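You operate a simulated robot arm through the tools that you are given. There is no shell and no other tool.

The job below is to be done with a simulated two-armed robot. You get a single attempt, and the scene is never put back.

JOB
Mix at least 6 seconds on low, then at least 6 seconds on high.
Fine: guard shut before the mains go on; one run at each speed, each under 20 seconds; press STOP before you change speed; mains off at the end.

It is judged by the outcome, as a careful person would: the job done as asked, and still so three seconds after it is handed in. It fails if anything else is knocked over, pushed out of place, dropped, spilled or broken.

ROBOT AND FRAMES
Two 7-joint arms with fingered hands on one trunk that stands fixed in place. Base frame: the origin is at the foot of the trunk, x ahead of it, y to its left, z up. Units: cm, rad, N and s.
The left shoulder is at [4.2, 16.3, 106.1], the right one opposite. Each reaches about 121.5 cm from its shoulder. Payload 4 kg a hand.
Tool frame (each hand has its own): the origin (TCP) lies between the finger pads and is the grasp point; the fingertips stand 3.6 cm ahead of it; z points along the fingers, y is the line along which they close. The gripper opens to 12.4 cm; its body begins 4.2 cm behind the TCP. The gripper is a hand of 4 fingers: y runs from the thumb to the fingers, the wrist lies at [-1.5, -9.9, -18.9] in the tool frame, and closing takes about 1.5 s.
Orientation is told as [roll, pitch, yaw] about the base's x, y, z axes, in that order, counted from this pose: with the fingers straight down and the wrist toward the robot, the tool's x, y and z point along [0, 1, 0], [1, 0, 0] and [0, 0, -1] of the base frame.

CONTROLS
- The arms move only by the tool servo_tool. It takes "left_targets", "right_targets" or both (then of equal length, played together; a hand with none holds still); each is a list of rows, each an object of numbers (a shift or turn left out is 0, a gripper value left out holds the last): "dx", "dy", "dz": the shift along the base's x, y, z in cm; "wx", "wy", "wz": the turn, a rotation vector about the base's x, y, z in rad. In form: [{"dx": .., "dy": .., "dz": .., "wx": .., "wy": .., "wz": ..}, ...]. A call has 1 to 20 rows; each row shifts and turns the commanded pose from where the row before left it. "left_grip" and "right_grip" are, for a hand that has rows, the gripper command, from -1 (fully open) to 1 (shut), values between in proportion, set as the call begins (left out, the last holds). Each row takes 0.2 s and may step no farther than 5 cm and 0.15 rad from the row before; otherwise, or with a gripper value out of range, the whole call is refused. Where a pose cannot be reached the arm comes as near as it can. A force on the tool above 50 N (or 10 N above the force at the start of the call, whichever is more), or a blocked arm, ends the call early, and 0.2 s more pass. Each finger travels about 4.5 cm/s and halts on what it meets, pressing with about 24 N; the grip force reading is that of the motor and also rises with nothing between the fingers. The clock runs only during rows and for 0.2 s after the last one: add rows that do not move to give the fingers time. The reply holds the time, the measured pose of the TCP, the force on the tool along the base axes, the opening and the grip force, in the units named above and with some noise, with the torque about the TCP (base axes, N m) and any sound that the robot's microphone picked up.
- Cameras (640 x 400 px; columns grow to the right, rows downward): "scene" is now at [12.68, 6.44, 133.71]; the picture's right is [0.72, -0.69, -0.11], its down [-0.12, 0.04, -0.99] and it looks along [0.69, 0.72, -0.05] (base axes); focal length 218 px, centre (320, 200). "left" rides on the left gripper at [-7.5, -8.6, -12.3] in its tool frame; the picture's right is [-0.70, -0.34, 0.63], its down [0.64, -0.68, 0.35] and it looks along [0.32, 0.65, 0.69] (tool axes); focal length 275 px, centre (320, 200). "right" rides on the right gripper at [7.5, -8.6, -12.3] in its tool frame; the picture's right is [-0.70, 0.34, -0.63], its down [-0.64, -0.68, 0.35] and it looks along [-0.32, 0.65, 0.69] (tool axes); focal length 275 px, centre (320, 200). There is no depth. A picture from a camera that has moved, and an enlarged one, comes with that camera's place and axes in the base frame and with its lens.
- capture(camera): a new picture of that camera. It takes no simulated time.
- slide_trunk(by): moves the trunk up (or, below 0, down) by that many cm; the arms and the scene camera ride with it, the base frame stays. It gives what a move gives, with no picture.
- move_fingers(index, middle, ring, thumb_bend, thumb_turn, hand): sets how far each is bent, from 0 (flat) to 1 (curled in); at 0.3 the hand is open as for a grip, at 0.7 the pads meet at the TCP. One left out holds its place. A second passes; each finger stops where it meets its share of the squeeze, and holds until it gets a number again. A gripper value or a shape takes the hand back. It gives what a move gives, with no picture; readings hold the bend of each and the force on the fingers (four entries, about 0 where the hand has none), thumb and palm. thumb_turn goes from beside the hand (0) to across from the fingers (1), as for a grip.
- set_grasp(shape, hand): the hand has 4 fingers and takes this shape, open, in about a second: jaw (thumb against the fingers, like two jaws); tri (thumb and two fingers); tip (a fingertip pinch); poke (one finger out to press); point (the index stretched); flat (the hand flat); cup (the hand cupped); fist (a fist). The gripper value then closes the fingers along that shape, each until it touches; the sizes above hold for jaw. It gives what a move gives, with no picture.
- head_to(pan, tilt): turns the head with the scene camera to pan (to the left, within 1.501 rad either way) and tilt (down, from -0.506 to 1.204), counted from straight ahead of the robot (the tilt from the chest, where the trunk bows). It gives what a move gives.
- enlarge(camera, box): a new picture of the part [left, top, right, bottom] of that camera's present view, enlarged. It takes no simulated time.
- sign_off(): hands the job in; it is judged then, once.

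Nothing tells you positions but the pictures and the camera data. Unless the task says otherwise, let go and move clear before handing in.

The tools are called after "Call:" as a command line: name --argument value ..., lists and objects as JSON in quotes. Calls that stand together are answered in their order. servo_tool: Moves the arms, as the interface text tells. Its arguments: {"type":"object","properties":{"left_targets":{"type":"array"},"left_grip":{"type":"number"},"right_targets":{"type":"array"},"right_grip":{"type":"number"}},"required":[]} The other tools are called the same way: slide_trunk (by) moves the trunk up or down; set_grasp (shape, hand) gives the hand a shape; move_fingers (index, middle, ring, thumb_bend, thumb_turn, hand) moves the fingers one by one; head_to (pan, tilt) turns the head that bears the scene camera; capture (camera) takes a picture; enlarge (camera, box) takes an enlarged picture of a part of a camera's view; sign_off () hands the job in.

At the start:

```text
clock: 0.0
left_tool_pos: [47.36, 71.92, 146.22]
left_ee_rot: [0.0, 0.0, -0.001]
left_force: [-0.5, -0.3, 0.1]
left_moment: [-0.03, 0.04, -0.02]
left_width: 12.38
left_finger_force: 0.1
left_shape: jaw
left_bend: [0.3, 0.3, 0.3, 0.3, 0.98]
left_finger forces: [0.1, 0.1, 0.0, 0.1, 0.0, 0.0]
right_tool_pos: [62.66, 7.91, 142.65]
right_ee_rot: [0.001, 0.001, 0.002]
right_force: [0.3, -0.7, -0.3]
right_moment: [0.02, 0.0, 0.01]
right_width: 12.39
right_finger_force: 0.0
right_shape: jaw
right_bend: [0.3, 0.3, 0.3, 0.3, 0.98]
right_finger forces: [0.0, 0.0, 0.0, 0.1, 0.0, 0.0]
trunk travel left (down, up): [-22.5, 25.3]
head pan, tilt (commanded): [0.81, -0.052]
```

scene: 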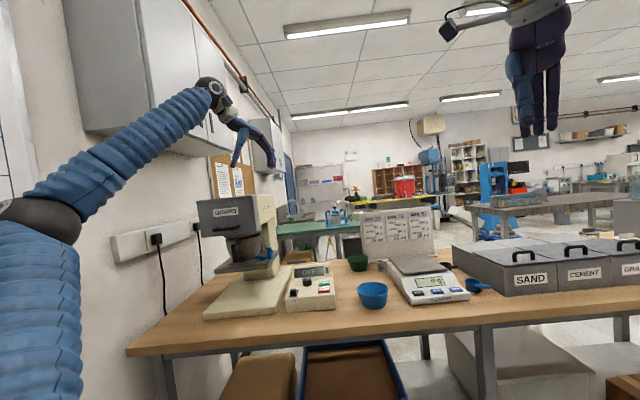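
right: 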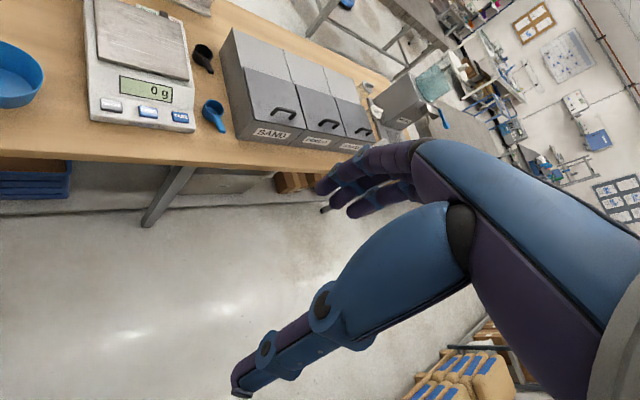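
left: 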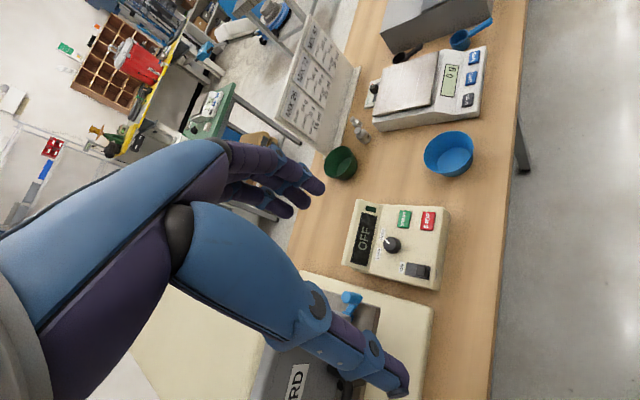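

I see a bench with a mixer (a box marked GUARD at its top) on the left, and next to it a control box with a display "OFF", a knob, green and red buttons and a black rocker switch. I'll look closer before moving anything.

Call:
enlarge --camera "scene" --box '[180, 180, 360, 330]'

Call:
enlarge --camera "left" --box '[320, 180, 470, 300]'

Call:
enlarge --camera "scene" --box '[350, 190, 450, 260]'

```text
2.67 times, centred on (270, 255) of scene
camera zoom: at [12.68, 6.44, 133.71], right [0.72, -0.69, -0.11], down [-0.12, 0.04, -0.99], along [0.69, 0.72, -0.05], focal length 580 px, centre (453, 53)
```

zoom: 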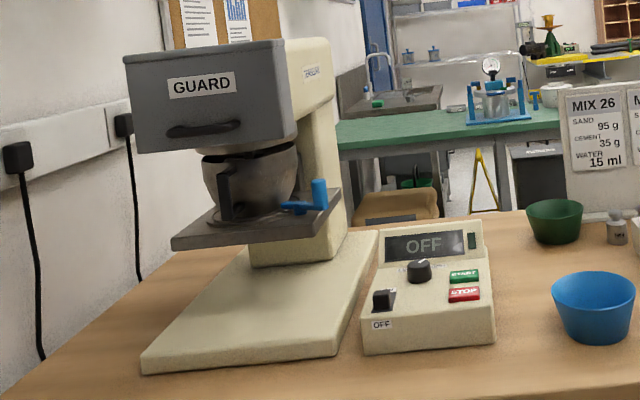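

```text
3.33 times, centred on (395, 240) of left
camera zoom: at [38.72, 64.38, 158.45], right [-0.34, -0.7, -0.63], down [-0.68, 0.64, -0.35], along [0.65, 0.32, -0.69], focal length 918 px, centre (70, 67)
```

zoom: 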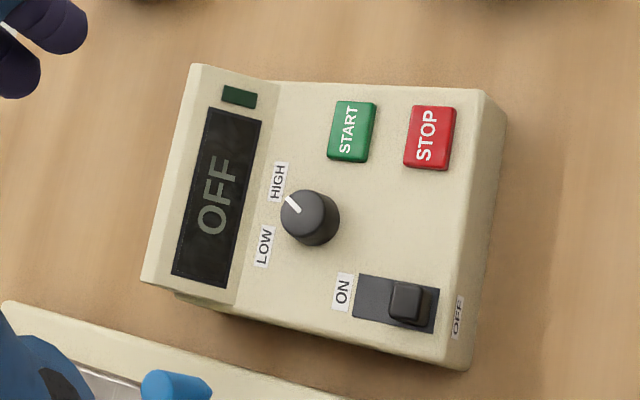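

```text
5.71 times, centred on (400, 225) of scene
camera zoom: at [12.68, 6.44, 133.71], right [0.72, -0.69, -0.11], down [-0.12, 0.04, -0.99], along [0.69, 0.72, -0.05], focal length 1243 px, centre (-137, 57)
```

zoom: 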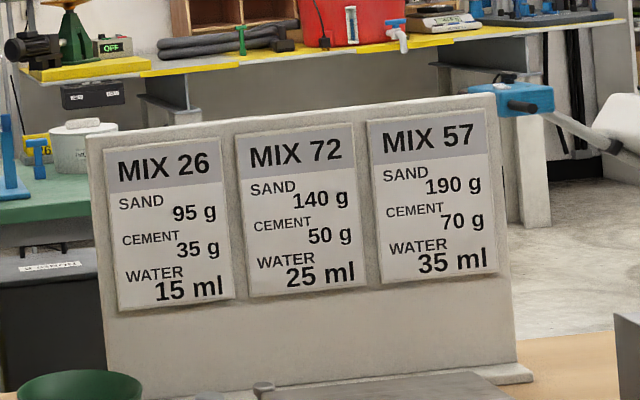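

The knob points to HIGH and the mains rocker is at OFF. The guard over the mixing bowl looks raised, so I'll zoom in on it to understand how it moves.

Call:
enlarge --camera "scene" --box '[185, 180, 305, 255]'

Call:
enlarge --camera "scene" --box '[190, 230, 350, 330]'

Call:
enlarge --camera "left" --box '[220, 270, 450, 400]'

Call:
enlarge --camera "scene" --box '[270, 250, 350, 320]'

```text
5.33 times, centred on (245, 218) of scene
camera zoom: at [12.68, 6.44, 133.71], right [0.72, -0.69, -0.11], down [-0.12, 0.04, -0.99], along [0.69, 0.72, -0.05], focal length 1160 px, centre (720, 107)
```

zoom: 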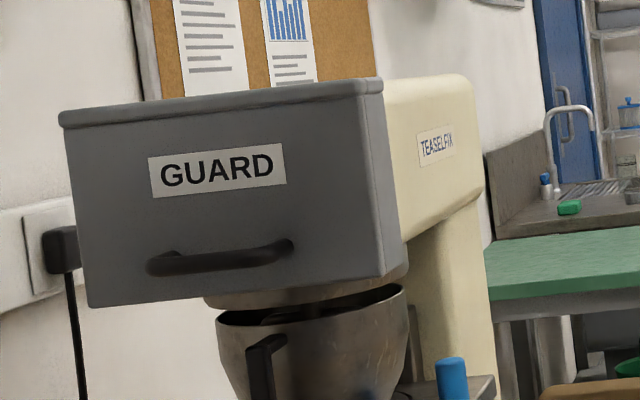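

```text
4.00 times, centred on (270, 280) of scene
camera zoom: at [12.68, 6.44, 133.71], right [0.72, -0.69, -0.11], down [-0.12, 0.04, -0.99], along [0.69, 0.72, -0.05], focal length 870 px, centre (520, -120)
```

zoom: 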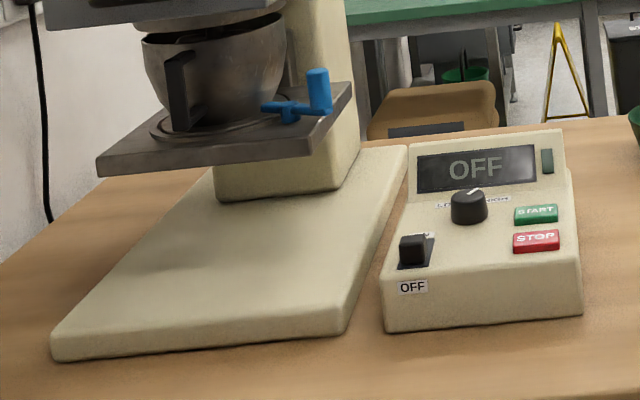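

```text
2.78 times, centred on (335, 335) of left
camera zoom: at [38.72, 64.38, 158.45], right [-0.34, -0.7, -0.63], down [-0.68, 0.64, -0.35], along [0.65, 0.32, -0.69], focal length 766 px, centre (278, -176)
```

zoom: 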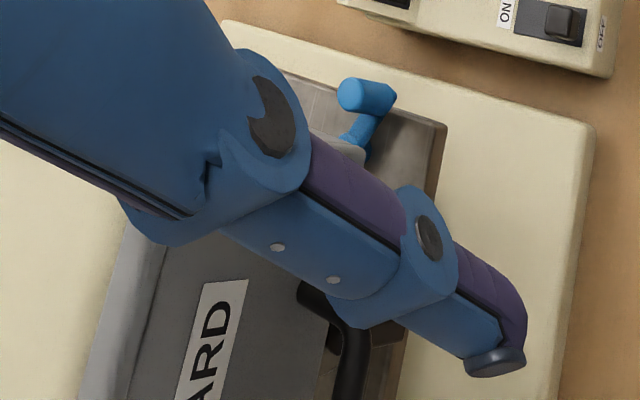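

```text
5.71 times, centred on (310, 285) of scene
camera zoom: at [12.68, 6.44, 133.71], right [0.72, -0.69, -0.11], down [-0.12, 0.04, -0.99], along [0.69, 0.72, -0.05], focal length 1243 px, centre (377, -286)
```

zoom: 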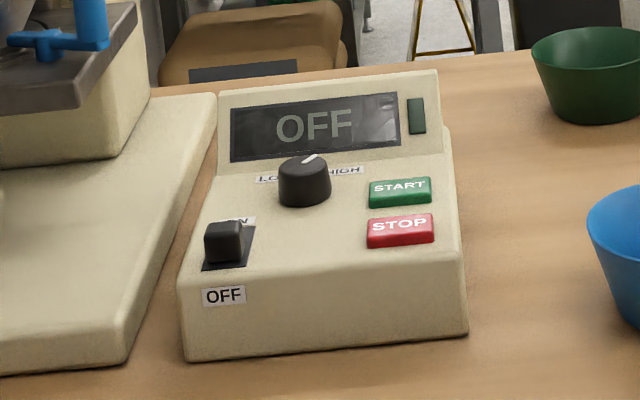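

The guard box (face about [47, 91, 129]) has a bar handle at its lower edge. I can see the bowl beneath it, so it seems raised. I'll draw the left hand back and turn it for a second view.

Call:
servo_tool --left_targets '[{"dx": -2.5, "dy": -2.5, "wz": 0.15}, {"dx": -2.5, "dy": -2.5, "wz": 0.15}, {"dx": -2.5, "dy": -2.5, "wz": 0.15}, {"dx": -2.5, "dy": -2.5, "wz": 0.15}]'

Call:
capture --camera "left"

Call:
capture --camera "scene"

```text
clock: 1.0
left_tool_pos: [37.13, 61.83, 146.32]
left_ee_rot: [0.001, -0.002, 0.602]
left_force: [-0.2, -0.5, -0.1]
left_moment: [0.01, -0.02, 0.02]
left_width: 12.37
left_finger_force: 0.0
left_shape: jaw
left_bend: [0.3, 0.3, 0.3, 0.3, 0.98]
left_finger forces: [0.0, 0.1, 0.0, 0.0, 0.0, 0.0]
right_tool_pos: [62.48, 7.9, 142.74]
right_ee_rot: [0.002, -0.001, 0.0]
right_force: [0.1, 0.1, 0.6]
right_moment: [0.05, 0.0, 0.01]
right_width: 12.33
right_finger_force: 0.2
right_shape: jaw
right_bend: [0.3, 0.3, 0.3, 0.3, 0.98]
right_finger forces: [0.0, 0.1, 0.0, 0.0, 0.0, 0.0]
trunk travel left (down, up): [-22.5, 25.3]
head pan, tilt (commanded): [0.81, -0.052]
```

```text
taken
camera left: at [34.27, 50.67, 158.57], right [0.12, -0.76, -0.63], down [-0.93, 0.15, -0.35], along [0.36, 0.63, -0.69], focal length 275 px, centre (320, 200)
```

left: 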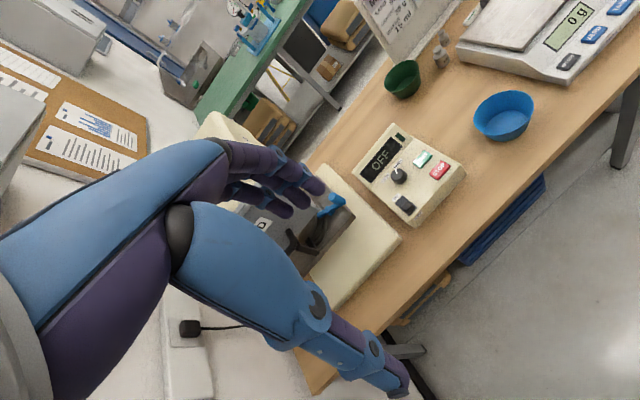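

```text
taken
camera scene: at [12.57, 6.31, 133.75], right [0.72, -0.69, -0.11], down [-0.12, 0.04, -0.99], along [0.69, 0.72, -0.05], focal length 218 px, centre (320, 200)
```

scene: 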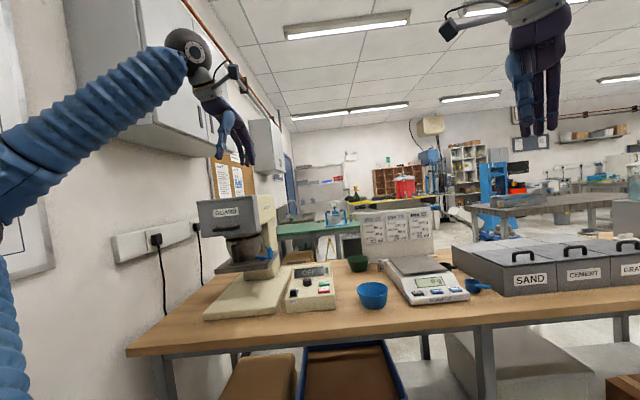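

Call:
enlarge --camera "left" --box '[180, 100, 420, 300]'

Call:
enlarge --camera "left" --box '[345, 110, 475, 230]'

```text
2.00 times, centred on (300, 200) of left
camera zoom: at [34.27, 50.67, 158.57], right [0.12, -0.76, -0.63], down [-0.93, 0.15, -0.35], along [0.36, 0.63, -0.69], focal length 551 px, centre (360, 200)
```

zoom: 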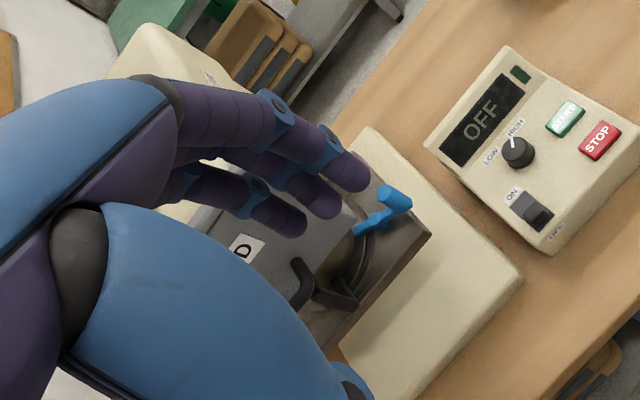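

```text
3.33 times, centred on (410, 170) of left
camera zoom: at [34.27, 50.67, 158.57], right [0.12, -0.76, -0.63], down [-0.93, 0.15, -0.35], along [0.36, 0.63, -0.69], focal length 918 px, centre (20, 300)
```

zoom: 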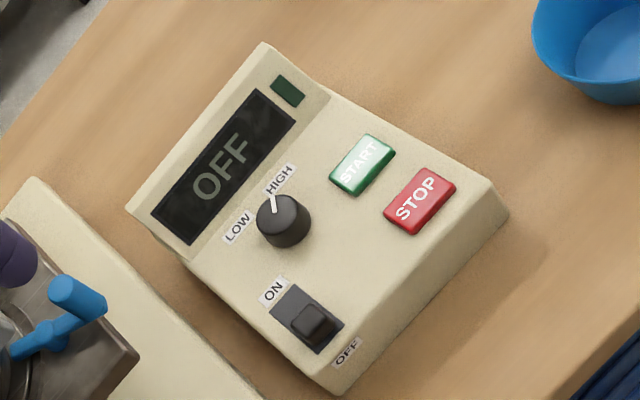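

The console view is clear: the knob points at HIGH. The guard's mechanism is still unclear, so I'll lower the trunk to look under it with the head camera; both hands are well clear in front of the bench.

Call:
slide_trunk --by -20

Call:
capture --camera "scene"

Call:
enlarge --camera "scene" --box '[180, 130, 310, 230]'

```text
clock: 3.2
left_tool_pos: [37.12, 61.93, 126.35]
left_ee_rot: [-0.001, -0.002, 0.599]
left_force: [-0.7, 0.2, 0.2]
left_moment: [0.02, -0.01, -0.01]
left_width: 12.37
left_finger_force: 0.0
left_shape: jaw
left_bend: [0.3, 0.3, 0.3, 0.3, 0.98]
left_finger forces: [0.0, 0.0, 0.0, 0.1, 0.1, 0.0]
right_tool_pos: [62.49, 8.07, 122.83]
right_ee_rot: [0.002, -0.002, 0.001]
right_force: [-0.5, 0.6, 0.0]
right_moment: [-0.01, -0.01, 0.03]
right_width: 12.39
right_finger_force: 0.2
right_shape: jaw
right_bend: [0.3, 0.3, 0.3, 0.3, 0.98]
right_finger forces: [0.0, 0.0, 0.1, 0.0, 0.0, 0.0]
trunk travel left (down, up): [-2.5, 45.3]
head pan, tilt (commanded): [0.81, -0.052]
```

```text
taken
camera scene: at [27.32, 6.42, 106.03], right [0.64, -0.69, -0.34], down [-0.43, 0.04, -0.9], along [0.63, 0.72, -0.27], focal length 218 px, centre (320, 200)
```

scene: 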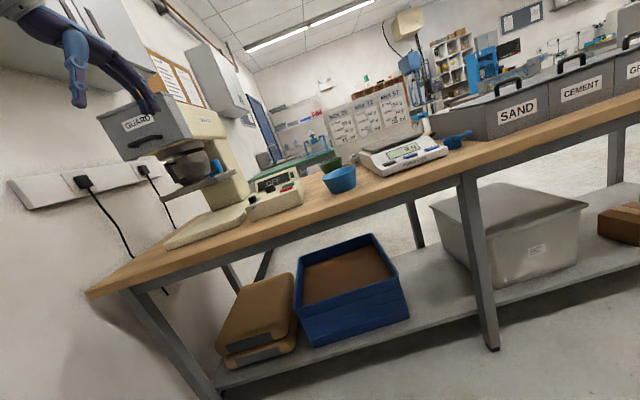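

```text
4.00 times, centred on (245, 180) of scene
camera zoom: at [27.32, 6.42, 106.03], right [0.64, -0.69, -0.34], down [-0.43, 0.04, -0.9], along [0.63, 0.72, -0.27], focal length 870 px, centre (620, 280)
```

zoom: 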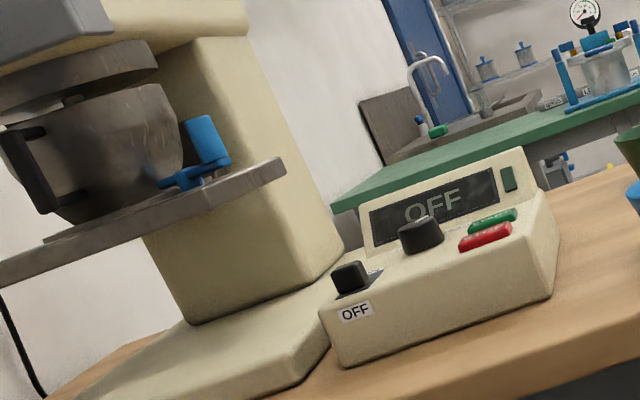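

Call:
enlarge --camera "scene" --box '[90, 85, 260, 215]'

Call:
enlarge --camera "left" --box '[180, 0, 480, 200]'

Call:
capture --camera "left"

```text
3.08 times, centred on (175, 150) of scene
camera zoom: at [27.32, 6.42, 106.03], right [0.64, -0.69, -0.34], down [-0.43, 0.04, -0.9], along [0.63, 0.72, -0.27], focal length 669 px, centre (766, 354)
```

zoom: 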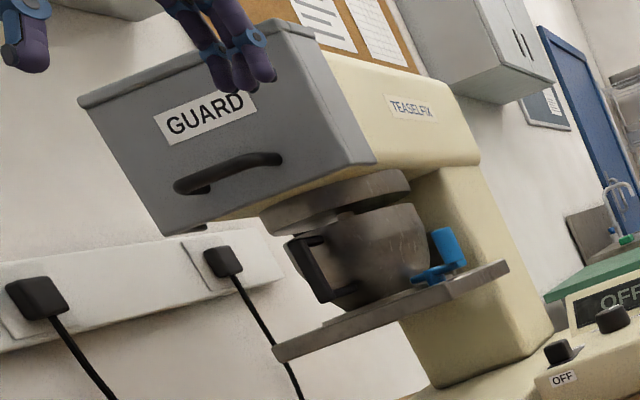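

```text
2.00 times, centred on (330, 100) of left
camera zoom: at [34.25, 50.82, 138.58], right [0.12, -0.76, -0.63], down [-0.93, 0.15, -0.35], along [0.36, 0.63, -0.69], focal length 551 px, centre (300, 400)
```

zoom: 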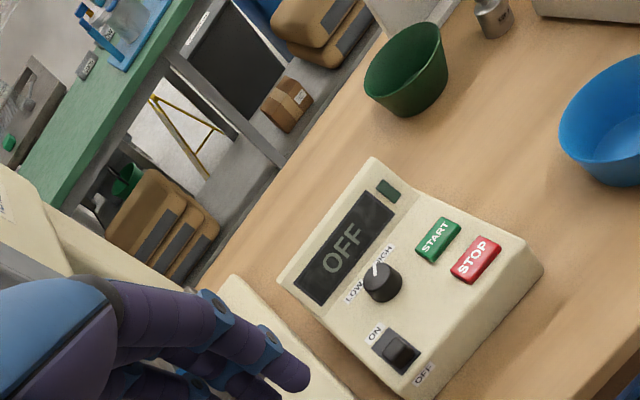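

```text
taken
camera left: at [34.25, 50.82, 138.58], right [0.12, -0.76, -0.63], down [-0.93, 0.15, -0.35], along [0.36, 0.63, -0.69], focal length 275 px, centre (320, 200)
```

left: 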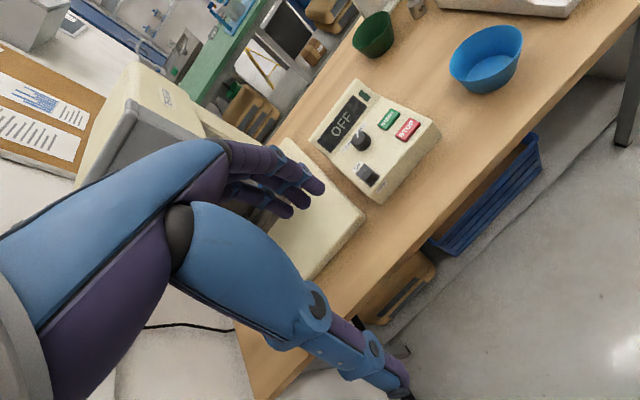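

From below I can see the mixer's head with a grey GUARD shell around it. The whirling disc and bowl hang uncovered below, so the guard looks like a shell that has to come down. I'll raise the trunk again and turn the left hand to point forward, so that its camera looks up at the guard.

Call:
slide_trunk --by 20

Call:
servo_tool --left_targets '[{"dx": 2.0, "dy": -2.0, "dz": -3, "wz": 0.09}, {"dx": 2.0, "dy": -2.0, "dz": -3, "wz": 0.095}, {"dz": -3, "wx": 0.101, "wy": -0.101}, {"dz": -3, "wx": 0.101, "wy": -0.101}, {"dz": -3, "wx": 0.101, "wy": -0.101}, {"dz": -3, "wx": 0.101, "wy": -0.101}, {"dz": -2, "wx": 0.101, "wy": -0.101}, {"wx": 0.101, "wy": -0.101}, {"wx": 0.101, "wy": -0.101}, {"wx": 0.101, "wy": -0.101}, {"wx": 0.101, "wy": -0.101}, {"wx": 0.101, "wy": -0.101}, {"wx": 0.101, "wy": -0.101}]'

Call:
capture --camera "left"

Call:
capture --camera "scene"

```text
clock: 5.3
left_tool_pos: [37.42, 61.89, 146.03]
left_ee_rot: [-0.001, 0.002, 0.6]
left_force: [-0.2, -0.1, 0.2]
left_moment: [0.01, 0.02, -0.02]
left_width: 12.37
left_finger_force: 0.0
left_shape: jaw
left_bend: [0.3, 0.3, 0.3, 0.3, 0.98]
left_finger forces: [0.1, 0.0, 0.1, 0.0, 0.1, 0.0]
right_tool_pos: [62.75, 8.11, 142.71]
right_ee_rot: [-0.001, 0.001, 0.0]
right_force: [-0.1, 0.7, -0.5]
right_moment: [0.0, 0.02, 0.05]
right_width: 12.38
right_finger_force: 0.0
right_shape: jaw
right_bend: [0.3, 0.3, 0.3, 0.3, 0.98]
right_finger forces: [0.0, 0.1, 0.0, 0.0, 0.0, 0.1]
trunk travel left (down, up): [-22.5, 25.3]
head pan, tilt (commanded): [0.81, -0.052]
```

```text
clock: 8.1
left_tool_pos: [44.93, 61.41, 129.55]
left_ee_rot: [2.519, -1.571, -1.732]
left_force: [-0.4, 1.6, 0.1]
left_moment: [-0.01, 0.02, -0.02]
left_width: 12.35
left_finger_force: 0.1
left_shape: jaw
left_bend: [0.3, 0.3, 0.3, 0.3, 0.98]
left_finger forces: [0.0, 0.1, 0.0, 0.1, 0.0, 0.0]
left hand out of reach, approached as far as the arm can: row 9, 10, 11, 12
right_tool_pos: [62.74, 8.2, 142.59]
right_ee_rot: [-0.001, -0.002, 0.0]
right_force: [-0.1, 0.2, 0.1]
right_moment: [0.0, 0.02, -0.05]
right_width: 12.41
right_finger_force: 0.1
right_shape: jaw
right_bend: [0.3, 0.3, 0.3, 0.3, 0.98]
right_finger forces: [0.1, 0.0, 0.0, 0.0, 0.0, 0.0]
trunk travel left (down, up): [-22.5, 25.3]
head pan, tilt (commanded): [0.81, -0.052]
```

```text
taken
camera left: at [41.55, 47.4, 120.89], right [0.94, -0.04, -0.34], down [-0.21, 0.7, -0.68], along [0.27, 0.71, 0.65], focal length 275 px, centre (320, 200)
```

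left: 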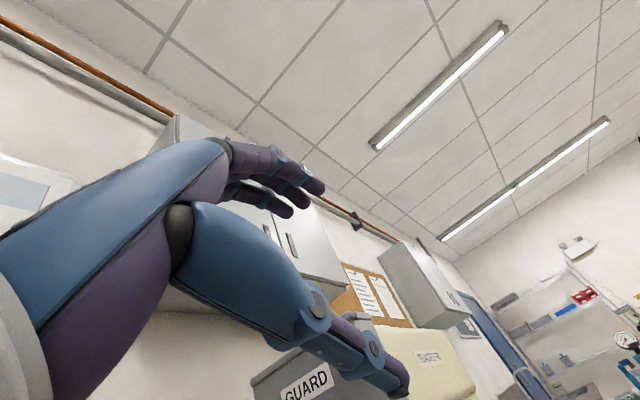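

```text
taken
camera scene: at [12.71, 6.52, 133.7], right [0.72, -0.69, -0.11], down [-0.12, 0.04, -0.99], along [0.69, 0.72, -0.05], focal length 218 px, centre (320, 200)
```

scene: 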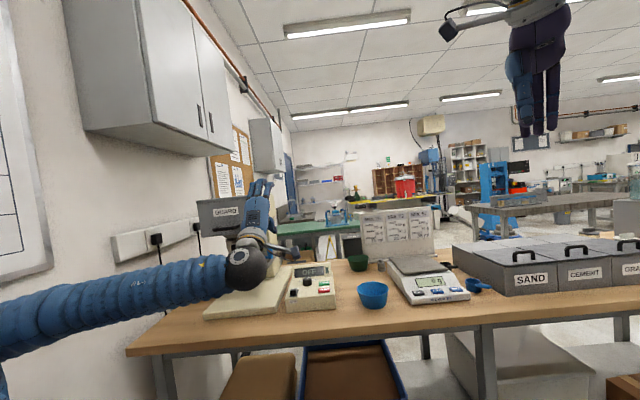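

Call:
servo_tool --left_targets '[{"dx": -1.0, "dy": -2.0, "wx": -0.106, "wy": 0.106}, {"dx": -1.0, "dy": -2.0, "wx": -0.106, "wy": 0.106}, {"dx": -1.0, "dy": -2.0, "wx": -0.106, "wy": 0.106}, {"dx": -1, "dy": -2, "dz": -2, "wx": -0.106, "wy": 0.106}, {"dz": -2}]'

Call:
capture --camera "left"

```text
clock: 9.3
left_tool_pos: [43.82, 55.84, 128.3]
left_ee_rot: [0.0, -0.97, 0.786]
left_force: [-1.5, -0.1, 0.3]
left_moment: [0.0, 0.02, 0.0]
left_width: 12.39
left_finger_force: 0.1
left_shape: jaw
left_bend: [0.3, 0.3, 0.3, 0.3, 0.98]
left_finger forces: [0.0, 0.0, 0.1, 0.1, 0.0, 0.0]
left hand out of reach, approached as far as the arm can: row 1, 2, 4, 5
right_tool_pos: [62.56, 8.1, 142.77]
right_ee_rot: [0.0, -0.001, 0.0]
right_force: [-0.3, -0.4, -0.3]
right_moment: [-0.03, 0.0, 0.01]
right_width: 12.38
right_finger_force: 0.0
right_shape: jaw
right_bend: [0.3, 0.3, 0.3, 0.3, 0.98]
right_finger forces: [0.0, 0.1, 0.1, 0.0, 0.0, 0.0]
trunk travel left (down, up): [-22.5, 25.3]
head pan, tilt (commanded): [0.81, -0.052]
```

```text
taken
camera left: at [38.56, 39.78, 128.1], right [0.73, -0.26, -0.64], down [-0.53, 0.39, -0.76], along [0.44, 0.89, 0.15], focal length 275 px, centre (320, 200)
```

left: 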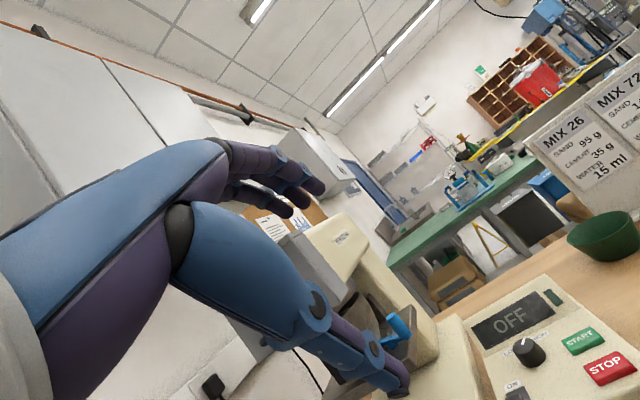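

Call:
enlarge --camera "left" --box '[260, 200, 440, 400]'

Call:
enlarge --camera "left" --box '[440, 270, 640, 400]'

```text
2.00 times, centred on (350, 300) of left
camera zoom: at [38.56, 39.78, 128.1], right [0.73, -0.26, -0.64], down [-0.53, 0.39, -0.76], along [0.44, 0.89, 0.15], focal length 551 px, centre (260, 0)
```

zoom: 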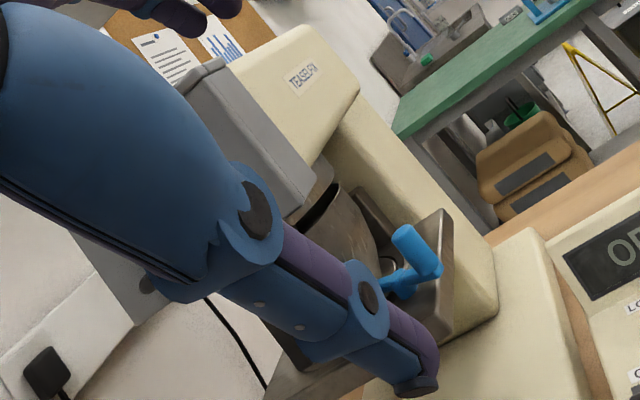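

```text
3.08 times, centred on (540, 335) of left
camera zoom: at [38.56, 39.78, 128.1], right [0.73, -0.26, -0.64], down [-0.53, 0.39, -0.76], along [0.44, 0.89, 0.15], focal length 847 px, centre (-357, -215)
```

zoom: 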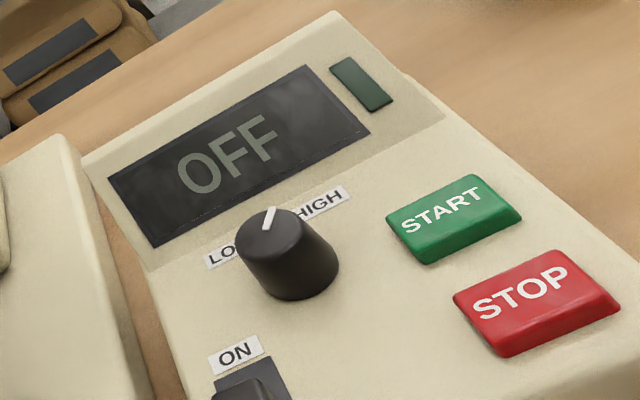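

The guard is a grey shell, about 24 cm wide and z 120–134, and the bowl below it is exposed. The bar handle is near [42, 89, 123]. I'll bring the left hand to just in front of the handle, fingers forward, and check with its camera.

Call:
servo_tool --left_targets '[{"dx": -1.25, "dy": 3.0, "dz": -0.6, "wx": 0.106, "wy": -0.106}, {"dx": -1.25, "dy": 3.0, "dz": -0.6, "wx": 0.106, "wy": -0.106}, {"dx": -1.25, "dy": 3.0, "dz": -0.6, "wx": 0.106, "wy": -0.106}, {"dx": -1.25, "dy": 3.0, "dz": -0.6, "wx": 0.106, "wy": -0.106}, {"dx": -1.25, "dy": 3.0, "dz": -0.6}, {"dx": -1.25, "dy": 3.0, "dz": -0.6}, {"dx": -1.0, "dy": 2.0, "dz": -0.6}]'

Call:
capture --camera "left"

Call:
capture --camera "scene"

```text
clock: 10.9
left_tool_pos: [36.79, 77.11, 125.42]
left_ee_rot: [2.521, -1.569, -1.734]
left_force: [0.1, -0.3, -0.4]
left_moment: [0.0, -0.02, -0.01]
left_width: 12.37
left_finger_force: 0.1
left_shape: jaw
left_bend: [0.3, 0.3, 0.3, 0.3, 0.98]
left_finger forces: [0.1, 0.1, 0.0, 0.1, 0.0, 0.0]
left hand out of reach, approached as far as the arm can: row 1, 2
right_tool_pos: [62.7, 8.09, 142.72]
right_ee_rot: [0.001, 0.0, 0.0]
right_force: [-0.7, 0.5, 1.2]
right_moment: [0.0, 0.0, 0.01]
right_width: 12.39
right_finger_force: 0.0
right_shape: jaw
right_bend: [0.3, 0.3, 0.3, 0.3, 0.98]
right_finger forces: [0.0, 0.2, 0.0, 0.1, 0.0, 0.0]
trunk travel left (down, up): [-22.5, 25.3]
head pan, tilt (commanded): [0.81, -0.052]
```

```text
taken
camera left: at [33.49, 63.05, 116.78], right [0.94, -0.04, -0.34], down [-0.21, 0.7, -0.68], along [0.27, 0.71, 0.65], focal length 275 px, centre (320, 200)
```

left: 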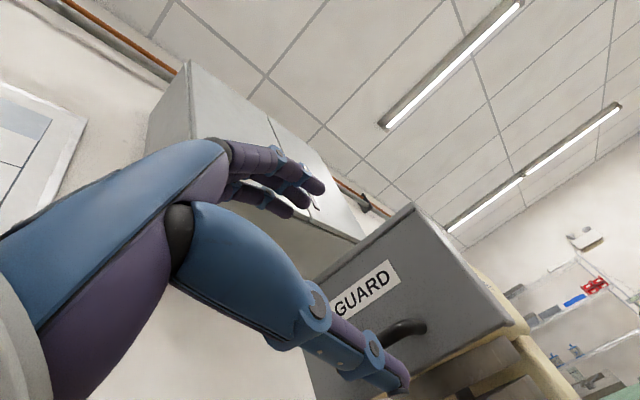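

```text
taken
camera scene: at [12.65, 6.44, 133.72], right [0.72, -0.69, -0.11], down [-0.12, 0.04, -0.99], along [0.69, 0.72, -0.05], focal length 218 px, centre (320, 200)
```

scene: 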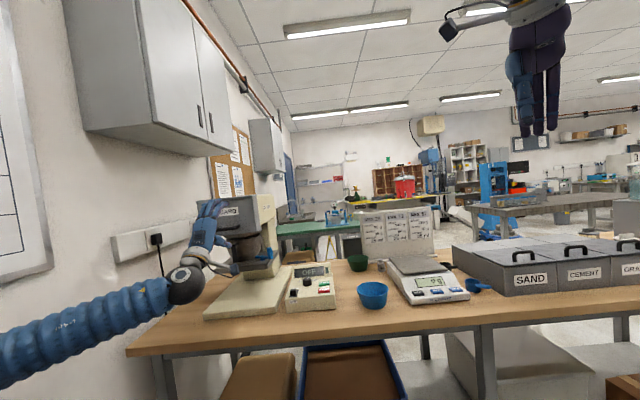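

Call:
enlarge --camera "left" --box '[300, 190, 560, 400]'

Call:
enlarge --camera "scene" --box '[170, 180, 290, 290]'

```text
1.90 times, centred on (430, 295) of left
camera zoom: at [33.49, 63.05, 116.78], right [0.94, -0.04, -0.34], down [-0.21, 0.7, -0.68], along [0.27, 0.71, 0.65], focal length 524 px, centre (110, 19)
```

zoom: 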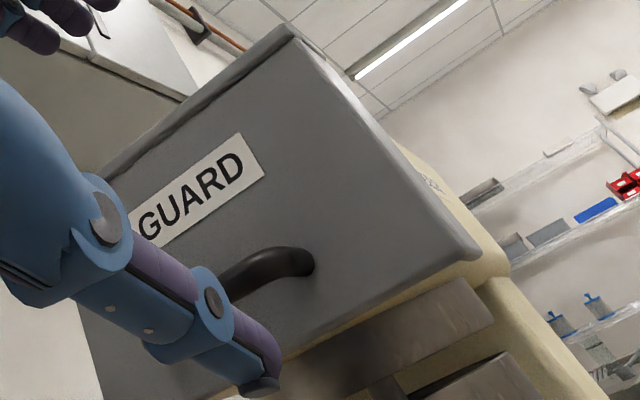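

```text
3.64 times, centred on (230, 235) of scene
camera zoom: at [12.65, 6.44, 133.72], right [0.72, -0.69, -0.11], down [-0.12, 0.04, -0.99], along [0.69, 0.72, -0.05], focal length 791 px, centre (647, 73)
```

zoom: 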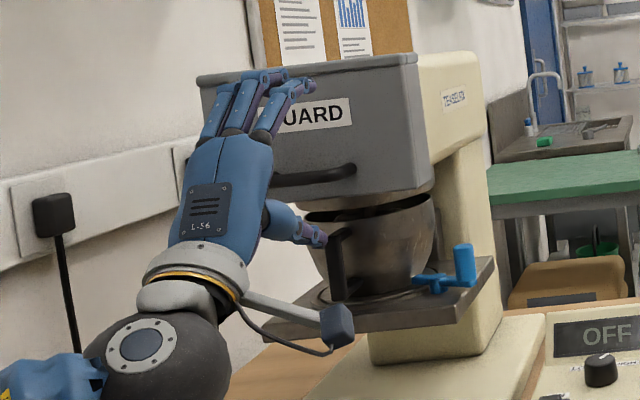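

The hand is in front of the guard with the handle between its fingers and thumb in height. Before touching anything I want to see the underside and left side of the guard, so I'll shift the hand left and down a little.

Call:
servo_tool --left_targets '[{"dx": -2.0, "dy": 2.0, "dz": -3}, {"dx": -2.0, "dy": 2.0, "dz": -3}, {"dx": -2.0, "dy": 2.0, "dz": -2}]'

Call:
capture --camera "left"

Call:
enlarge --camera "left" --box '[300, 130, 600, 330]'

Call:
enlarge --camera "scene" --box '[170, 180, 290, 290]'

```text
clock: 11.7
left_tool_pos: [30.95, 83.1, 117.2]
left_ee_rot: [2.841, -1.57, -2.055]
left_force: [0.0, 0.8, -0.4]
left_moment: [0.04, -0.01, -0.02]
left_width: 12.39
left_finger_force: 0.1
left_shape: jaw
left_bend: [0.3, 0.3, 0.3, 0.3, 0.98]
left_finger forces: [0.0, 0.1, 0.0, 0.1, 0.0, 0.1]
right_tool_pos: [62.55, 8.07, 142.73]
right_ee_rot: [0.002, 0.0, -0.001]
right_force: [-0.2, 0.4, 0.0]
right_moment: [0.0, -0.02, -0.01]
right_width: 12.37
right_finger_force: 0.0
right_shape: jaw
right_bend: [0.3, 0.3, 0.3, 0.3, 0.98]
right_finger forces: [0.0, 0.1, 0.0, 0.0, 0.0, 0.0]
trunk travel left (down, up): [-22.5, 25.3]
head pan, tilt (commanded): [0.81, -0.052]
```

```text
taken
camera left: at [27.61, 69.11, 108.57], right [0.94, -0.04, -0.34], down [-0.21, 0.7, -0.68], along [0.27, 0.71, 0.65], focal length 275 px, centre (320, 200)
```

left: 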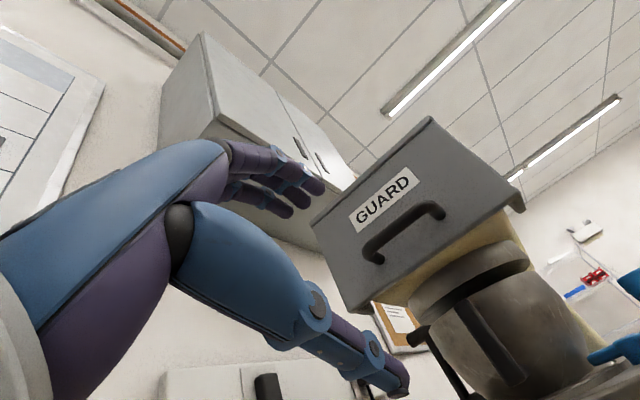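

```text
2.00 times, centred on (450, 230) of left
camera zoom: at [27.61, 69.11, 108.57], right [0.94, -0.04, -0.34], down [-0.21, 0.7, -0.68], along [0.27, 0.71, 0.65], focal length 551 px, centre (60, 140)
```

zoom: 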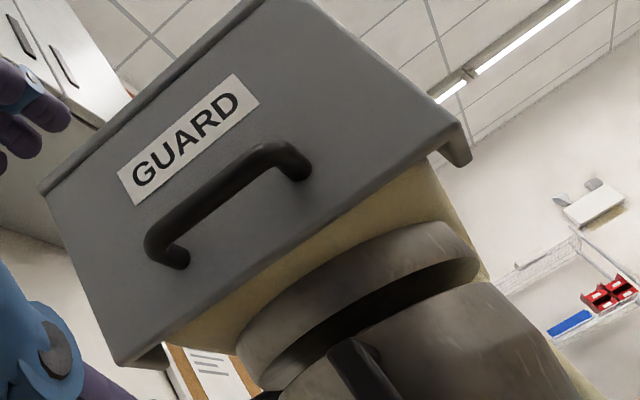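

```text
3.64 times, centred on (230, 235) of scene
camera zoom: at [12.61, 6.48, 133.72], right [0.72, -0.69, -0.11], down [-0.12, 0.04, -0.99], along [0.69, 0.72, -0.05], focal length 791 px, centre (647, 73)
```

zoom: 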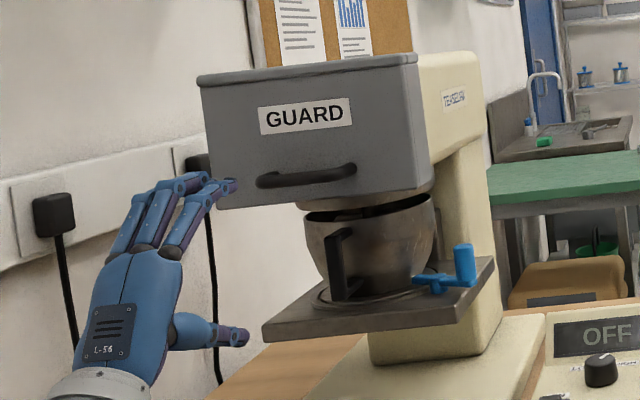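

The guard is a U-shaped shell around the mixer head, with a bar handle across its front (centre about [42.7, 91, 122.8]), so it must slide straight down over the bowl. I'll line the left hand up on the handle, partly closed, and check before reaching for it.

Call:
servo_tool --left_targets '[{"dx": 1.2, "dy": -0.6, "dz": 2.8}, {"dx": 1.2, "dy": -0.6, "dz": 2.8}, {}, {}, {}]' --left_grip 0.0

Call:
enlarge --camera "scene" --box '[170, 180, 290, 290]'

Call:
capture --camera "left"

```text
clock: 12.9
left_tool_pos: [33.3, 81.88, 123.07]
left_ee_rot: [2.522, -1.567, -1.737]
left_force: [0.3, -1.4, 0.8]
left_moment: [-0.03, 0.0, 0.03]
left_width: 6.25
left_finger_force: 0.1
left_shape: jaw
left_bend: [0.42, 0.45, 0.44, 0.56, 1.0]
left_finger forces: [0.1, 0.1, 0.0, 0.1, 0.0, 0.0]
right_tool_pos: [62.72, 8.06, 142.66]
right_ee_rot: [0.0, -0.001, 0.001]
right_force: [-1.4, -1.0, -0.1]
right_moment: [0.01, -0.01, -0.03]
right_width: 12.36
right_finger_force: 0.1
right_shape: jaw
right_bend: [0.3, 0.3, 0.3, 0.3, 0.98]
right_finger forces: [0.0, 0.0, 0.1, 0.0, 0.1, 0.0]
trunk travel left (down, up): [-22.5, 25.3]
head pan, tilt (commanded): [0.81, -0.052]
```

```text
3.64 times, centred on (230, 235) of scene
camera zoom: at [12.66, 6.44, 133.72], right [0.72, -0.69, -0.11], down [-0.12, 0.04, -0.99], along [0.69, 0.72, -0.05], focal length 791 px, centre (647, 73)
```

zoom: 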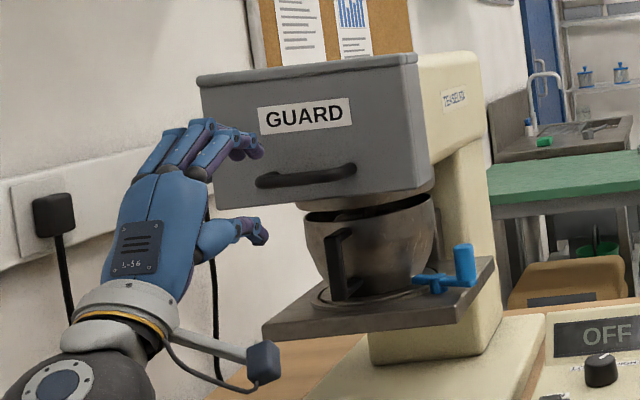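

```text
taken
camera left: at [29.87, 67.9, 114.4], right [0.94, -0.04, -0.34], down [-0.21, 0.7, -0.68], along [0.27, 0.71, 0.65], focal length 275 px, centre (320, 200)
```

left: 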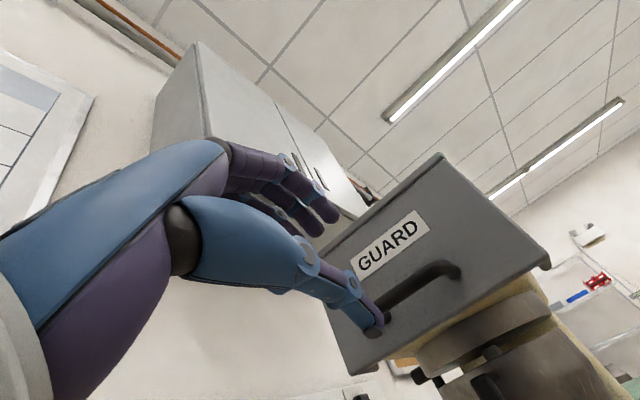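

Call:
servo_tool --left_targets '[{"dx": 1.6, "dy": 1.6}, {"dx": 1.6, "dy": 1.6}, {"dx": 1.6, "dy": 1.6}, {"dx": 1.2, "dy": 1.2}]'

Call:
capture --camera "left"

Call:
enlarge --camera "scene" --box '[170, 180, 290, 290]'

```text
clock: 13.9
left_tool_pos: [39.23, 88.03, 122.94]
left_ee_rot: [1.994, -1.568, -1.208]
left_force: [-0.3, 0.0, 0.4]
left_moment: [-0.02, 0.0, 0.01]
left_width: 6.25
left_finger_force: 0.1
left_shape: jaw
left_bend: [0.42, 0.45, 0.44, 0.56, 1.0]
left_finger forces: [0.1, 0.0, 0.1, 0.0, 0.0, 0.0]
right_tool_pos: [62.75, 8.11, 142.67]
right_ee_rot: [-0.001, 0.001, -0.002]
right_force: [0.1, 0.0, -0.9]
right_moment: [-0.02, -0.01, 0.01]
right_width: 12.36
right_finger_force: 0.1
right_shape: jaw
right_bend: [0.3, 0.3, 0.3, 0.3, 0.98]
right_finger forces: [0.0, 0.0, 0.0, 0.0, 0.0, 0.0]
trunk travel left (down, up): [-22.5, 25.3]
head pan, tilt (commanded): [0.81, -0.052]
```

```text
taken
camera left: at [35.94, 73.92, 114.29], right [0.94, -0.04, -0.34], down [-0.21, 0.7, -0.68], along [0.27, 0.71, 0.65], focal length 275 px, centre (320, 200)
```

left: 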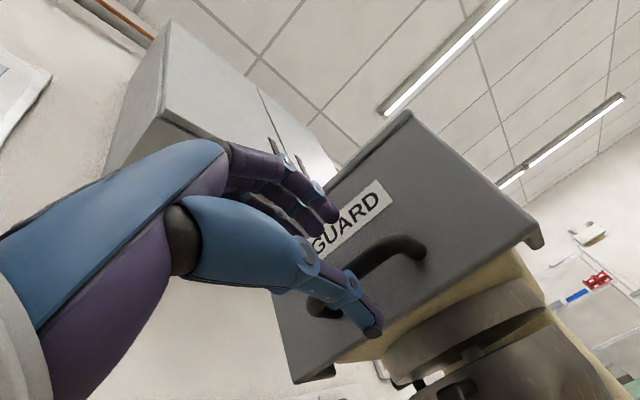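

```text
3.64 times, centred on (230, 235) of scene
camera zoom: at [12.69, 6.45, 133.71], right [0.72, -0.69, -0.11], down [-0.12, 0.04, -0.99], along [0.69, 0.72, -0.05], focal length 791 px, centre (647, 73)
```

zoom: 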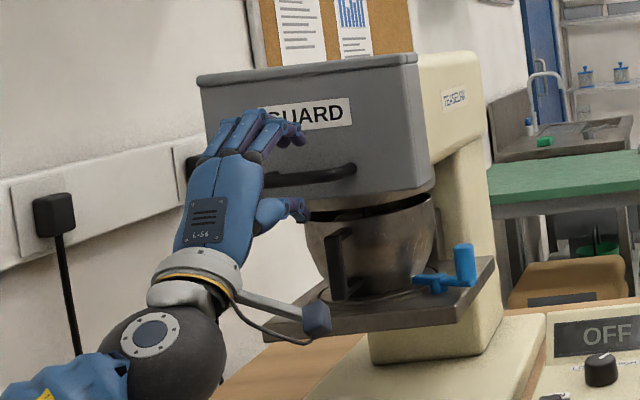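

Call:
servo_tool --left_targets '[{"dx": 0.7, "dy": 0.7}, {"dx": 0.7, "dy": 0.7}, {"dx": 0.6, "dy": 0.6}]'

Call:
capture --camera "left"

Call:
enlarge --camera "scene" --box '[190, 190, 270, 260]'

```text
clock: 14.7
left_tool_pos: [41.17, 89.98, 122.85]
left_ee_rot: [2.292, -1.57, -1.507]
left_force: [0.1, -0.9, 0.2]
left_moment: [0.03, -0.02, 0.0]
left_width: 6.21
left_finger_force: 0.1
left_shape: jaw
left_bend: [0.42, 0.45, 0.44, 0.56, 1.0]
left_finger forces: [0.0, 0.1, 0.1, 0.0, 0.1, 0.0]
right_tool_pos: [62.82, 8.01, 142.68]
right_ee_rot: [0.001, 0.0, -0.001]
right_force: [0.6, 0.3, 0.2]
right_moment: [-0.02, 0.05, -0.02]
right_width: 12.36
right_finger_force: 0.0
right_shape: jaw
right_bend: [0.3, 0.3, 0.3, 0.3, 0.98]
right_finger forces: [0.0, 0.0, 0.0, 0.0, 0.0, 0.0]
trunk travel left (down, up): [-22.5, 25.3]
head pan, tilt (commanded): [0.81, -0.052]
```

```text
taken
camera left: at [37.91, 75.9, 114.25], right [0.94, -0.04, -0.34], down [-0.21, 0.7, -0.68], along [0.27, 0.71, 0.65], focal length 275 px, centre (320, 200)
```

left: 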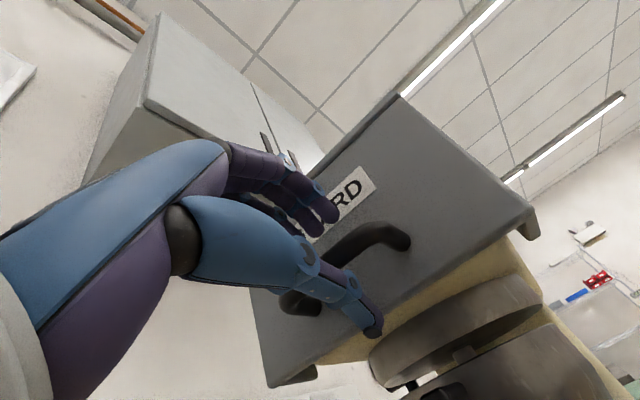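

```text
5.71 times, centred on (230, 225) of scene
camera zoom: at [12.71, 6.46, 133.71], right [0.72, -0.69, -0.11], down [-0.12, 0.04, -0.99], along [0.69, 0.72, -0.05], focal length 1243 px, centre (834, 57)
```

zoom: 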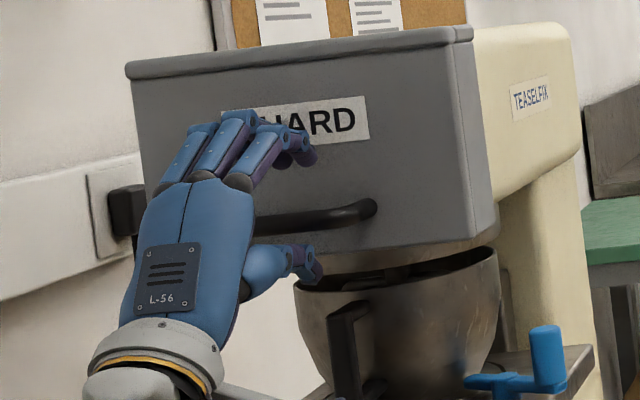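

Call:
servo_tool --left_targets '[{"dx": 0.4, "dy": 0.4}, {"dx": 0.4, "dy": 0.4}]'

Call:
enlarge --camera "left" --box '[220, 150, 440, 350]'

```text
clock: 15.3
left_tool_pos: [42.05, 90.64, 122.87]
left_ee_rot: [2.336, -1.568, -1.549]
left_force: [0.4, 0.5, 0.2]
left_moment: [-0.01, -0.03, -0.01]
left_width: 6.25
left_finger_force: 0.2
left_shape: jaw
left_bend: [0.42, 0.45, 0.44, 0.56, 1.0]
left_finger forces: [0.1, 0.0, 0.1, 0.0, 0.1, 0.1]
right_tool_pos: [62.66, 8.12, 142.61]
right_ee_rot: [-0.001, 0.001, 0.001]
right_force: [-0.1, -0.2, -0.1]
right_moment: [0.02, -0.01, 0.0]
right_width: 12.35
right_finger_force: 0.1
right_shape: jaw
right_bend: [0.3, 0.3, 0.3, 0.3, 0.98]
right_finger forces: [0.0, 0.0, 0.1, 0.0, 0.1, 0.1]
trunk travel left (down, up): [-22.5, 25.3]
head pan, tilt (commanded): [0.81, -0.052]
```

```text
2.00 times, centred on (330, 250) of left
camera zoom: at [38.66, 76.67, 114.26], right [0.94, -0.04, -0.34], down [-0.21, 0.7, -0.68], along [0.27, 0.71, 0.65], focal length 551 px, centre (300, 100)
```

zoom: 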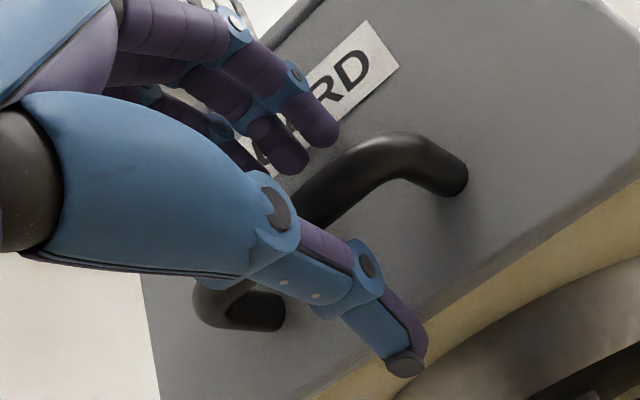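

The bar is now between the thumb and the fingers. I'll close on it gently.

Call:
servo_tool --left_targets '[{}, {}, {}, {}, {}, {}]' --left_grip 0.9

Call:
enlarge --camera "left" --box '[220, 150, 440, 350]'

```text
clock: 16.7
left_tool_pos: [42.19, 90.82, 122.75]
left_ee_rot: [0.519, -1.57, 0.262]
left_force: [-2.5, -5.5, -24.0]
left_moment: [-0.13, 0.16, -0.02]
left_width: 2.08
left_finger_force: 0.0
left_shape: jaw
left_bend: [0.66, 0.67, 0.67, 0.62, 1.0]
left_finger forces: [0.0, 0.0, 0.1, 0.0, 25.4, 0.0]
right_tool_pos: [62.81, 8.26, 142.65]
right_ee_rot: [-0.003, 0.002, -0.001]
right_force: [0.2, 0.2, 0.3]
right_moment: [0.02, 0.01, 0.05]
right_width: 12.37
right_finger_force: 0.0
right_shape: jaw
right_bend: [0.3, 0.3, 0.3, 0.3, 0.98]
right_finger forces: [0.0, 0.1, 0.0, 0.0, 0.0, 0.1]
trunk travel left (down, up): [-22.5, 25.3]
head pan, tilt (commanded): [0.81, -0.052]
```

```text
2.00 times, centred on (330, 250) of left
camera zoom: at [38.73, 76.78, 114.08], right [0.94, -0.04, -0.34], down [-0.21, 0.7, -0.68], along [0.27, 0.71, 0.65], focal length 551 px, centre (300, 100)
```

zoom: 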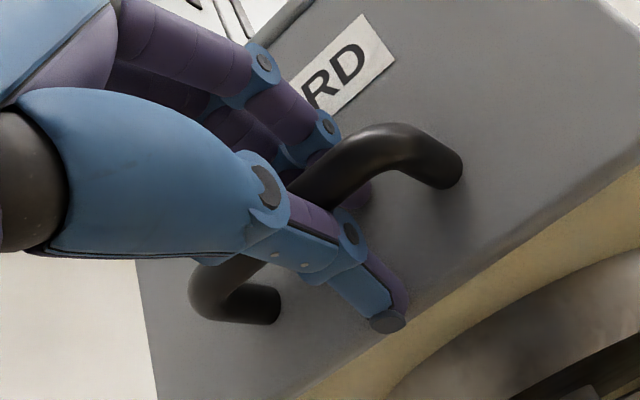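

The thumb touches the bar from below and the fingers are curled over it. I'll move down a little to see if the guard slides.

Call:
servo_tool --left_targets '[{"dz": -0.7}, {"dz": -0.7}, {"dz": -0.7}, {"dz": -0.7}]'

Call:
enlarge --camera "scene" --box '[190, 190, 270, 260]'

Call:
enlarge --camera "left" --box '[220, 150, 440, 350]'

```text
clock: 17.7
left_tool_pos: [42.03, 90.55, 120.34]
left_ee_rot: [2.899, -1.569, -2.115]
left_force: [-0.5, 0.2, 2.5]
left_moment: [-0.04, -0.06, -0.02]
left_width: 0.68
left_finger_force: 0.0
left_shape: jaw
left_bend: [0.65, 0.67, 0.67, 0.69, 1.0]
left_finger forces: [2.1, 0.0, 0.1, 0.1, 0.1, 0.0]
right_tool_pos: [62.6, 8.08, 142.61]
right_ee_rot: [0.0, 0.001, -0.001]
right_force: [-0.7, 0.5, 0.6]
right_moment: [-0.03, 0.02, -0.03]
right_width: 12.36
right_finger_force: 0.0
right_shape: jaw
right_bend: [0.3, 0.3, 0.3, 0.3, 0.98]
right_finger forces: [0.0, 0.1, 0.1, 0.0, 0.1, 0.1]
trunk travel left (down, up): [-22.5, 25.3]
head pan, tilt (commanded): [0.81, -0.052]
```

```text
5.71 times, centred on (230, 225) of scene
camera zoom: at [12.65, 6.44, 133.72], right [0.72, -0.69, -0.11], down [-0.12, 0.04, -0.99], along [0.69, 0.72, -0.05], focal length 1243 px, centre (834, 57)
```

zoom: 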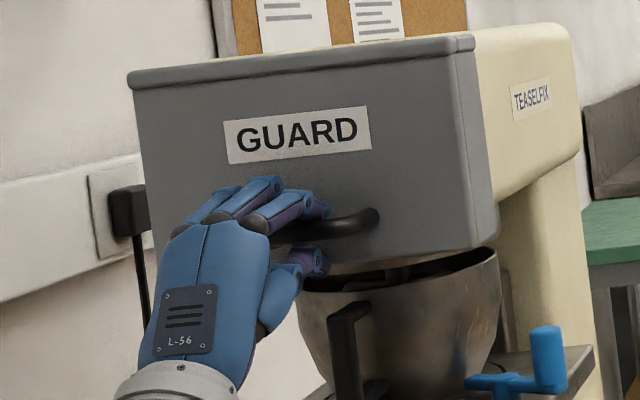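

```text
2.00 times, centred on (330, 250) of left
camera zoom: at [38.69, 76.65, 111.6], right [0.94, -0.04, -0.34], down [-0.21, 0.7, -0.68], along [0.27, 0.71, 0.65], focal length 551 px, centre (300, 100)
```

zoom: 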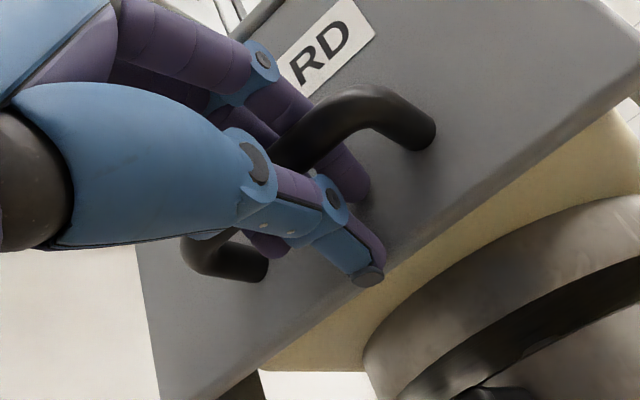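

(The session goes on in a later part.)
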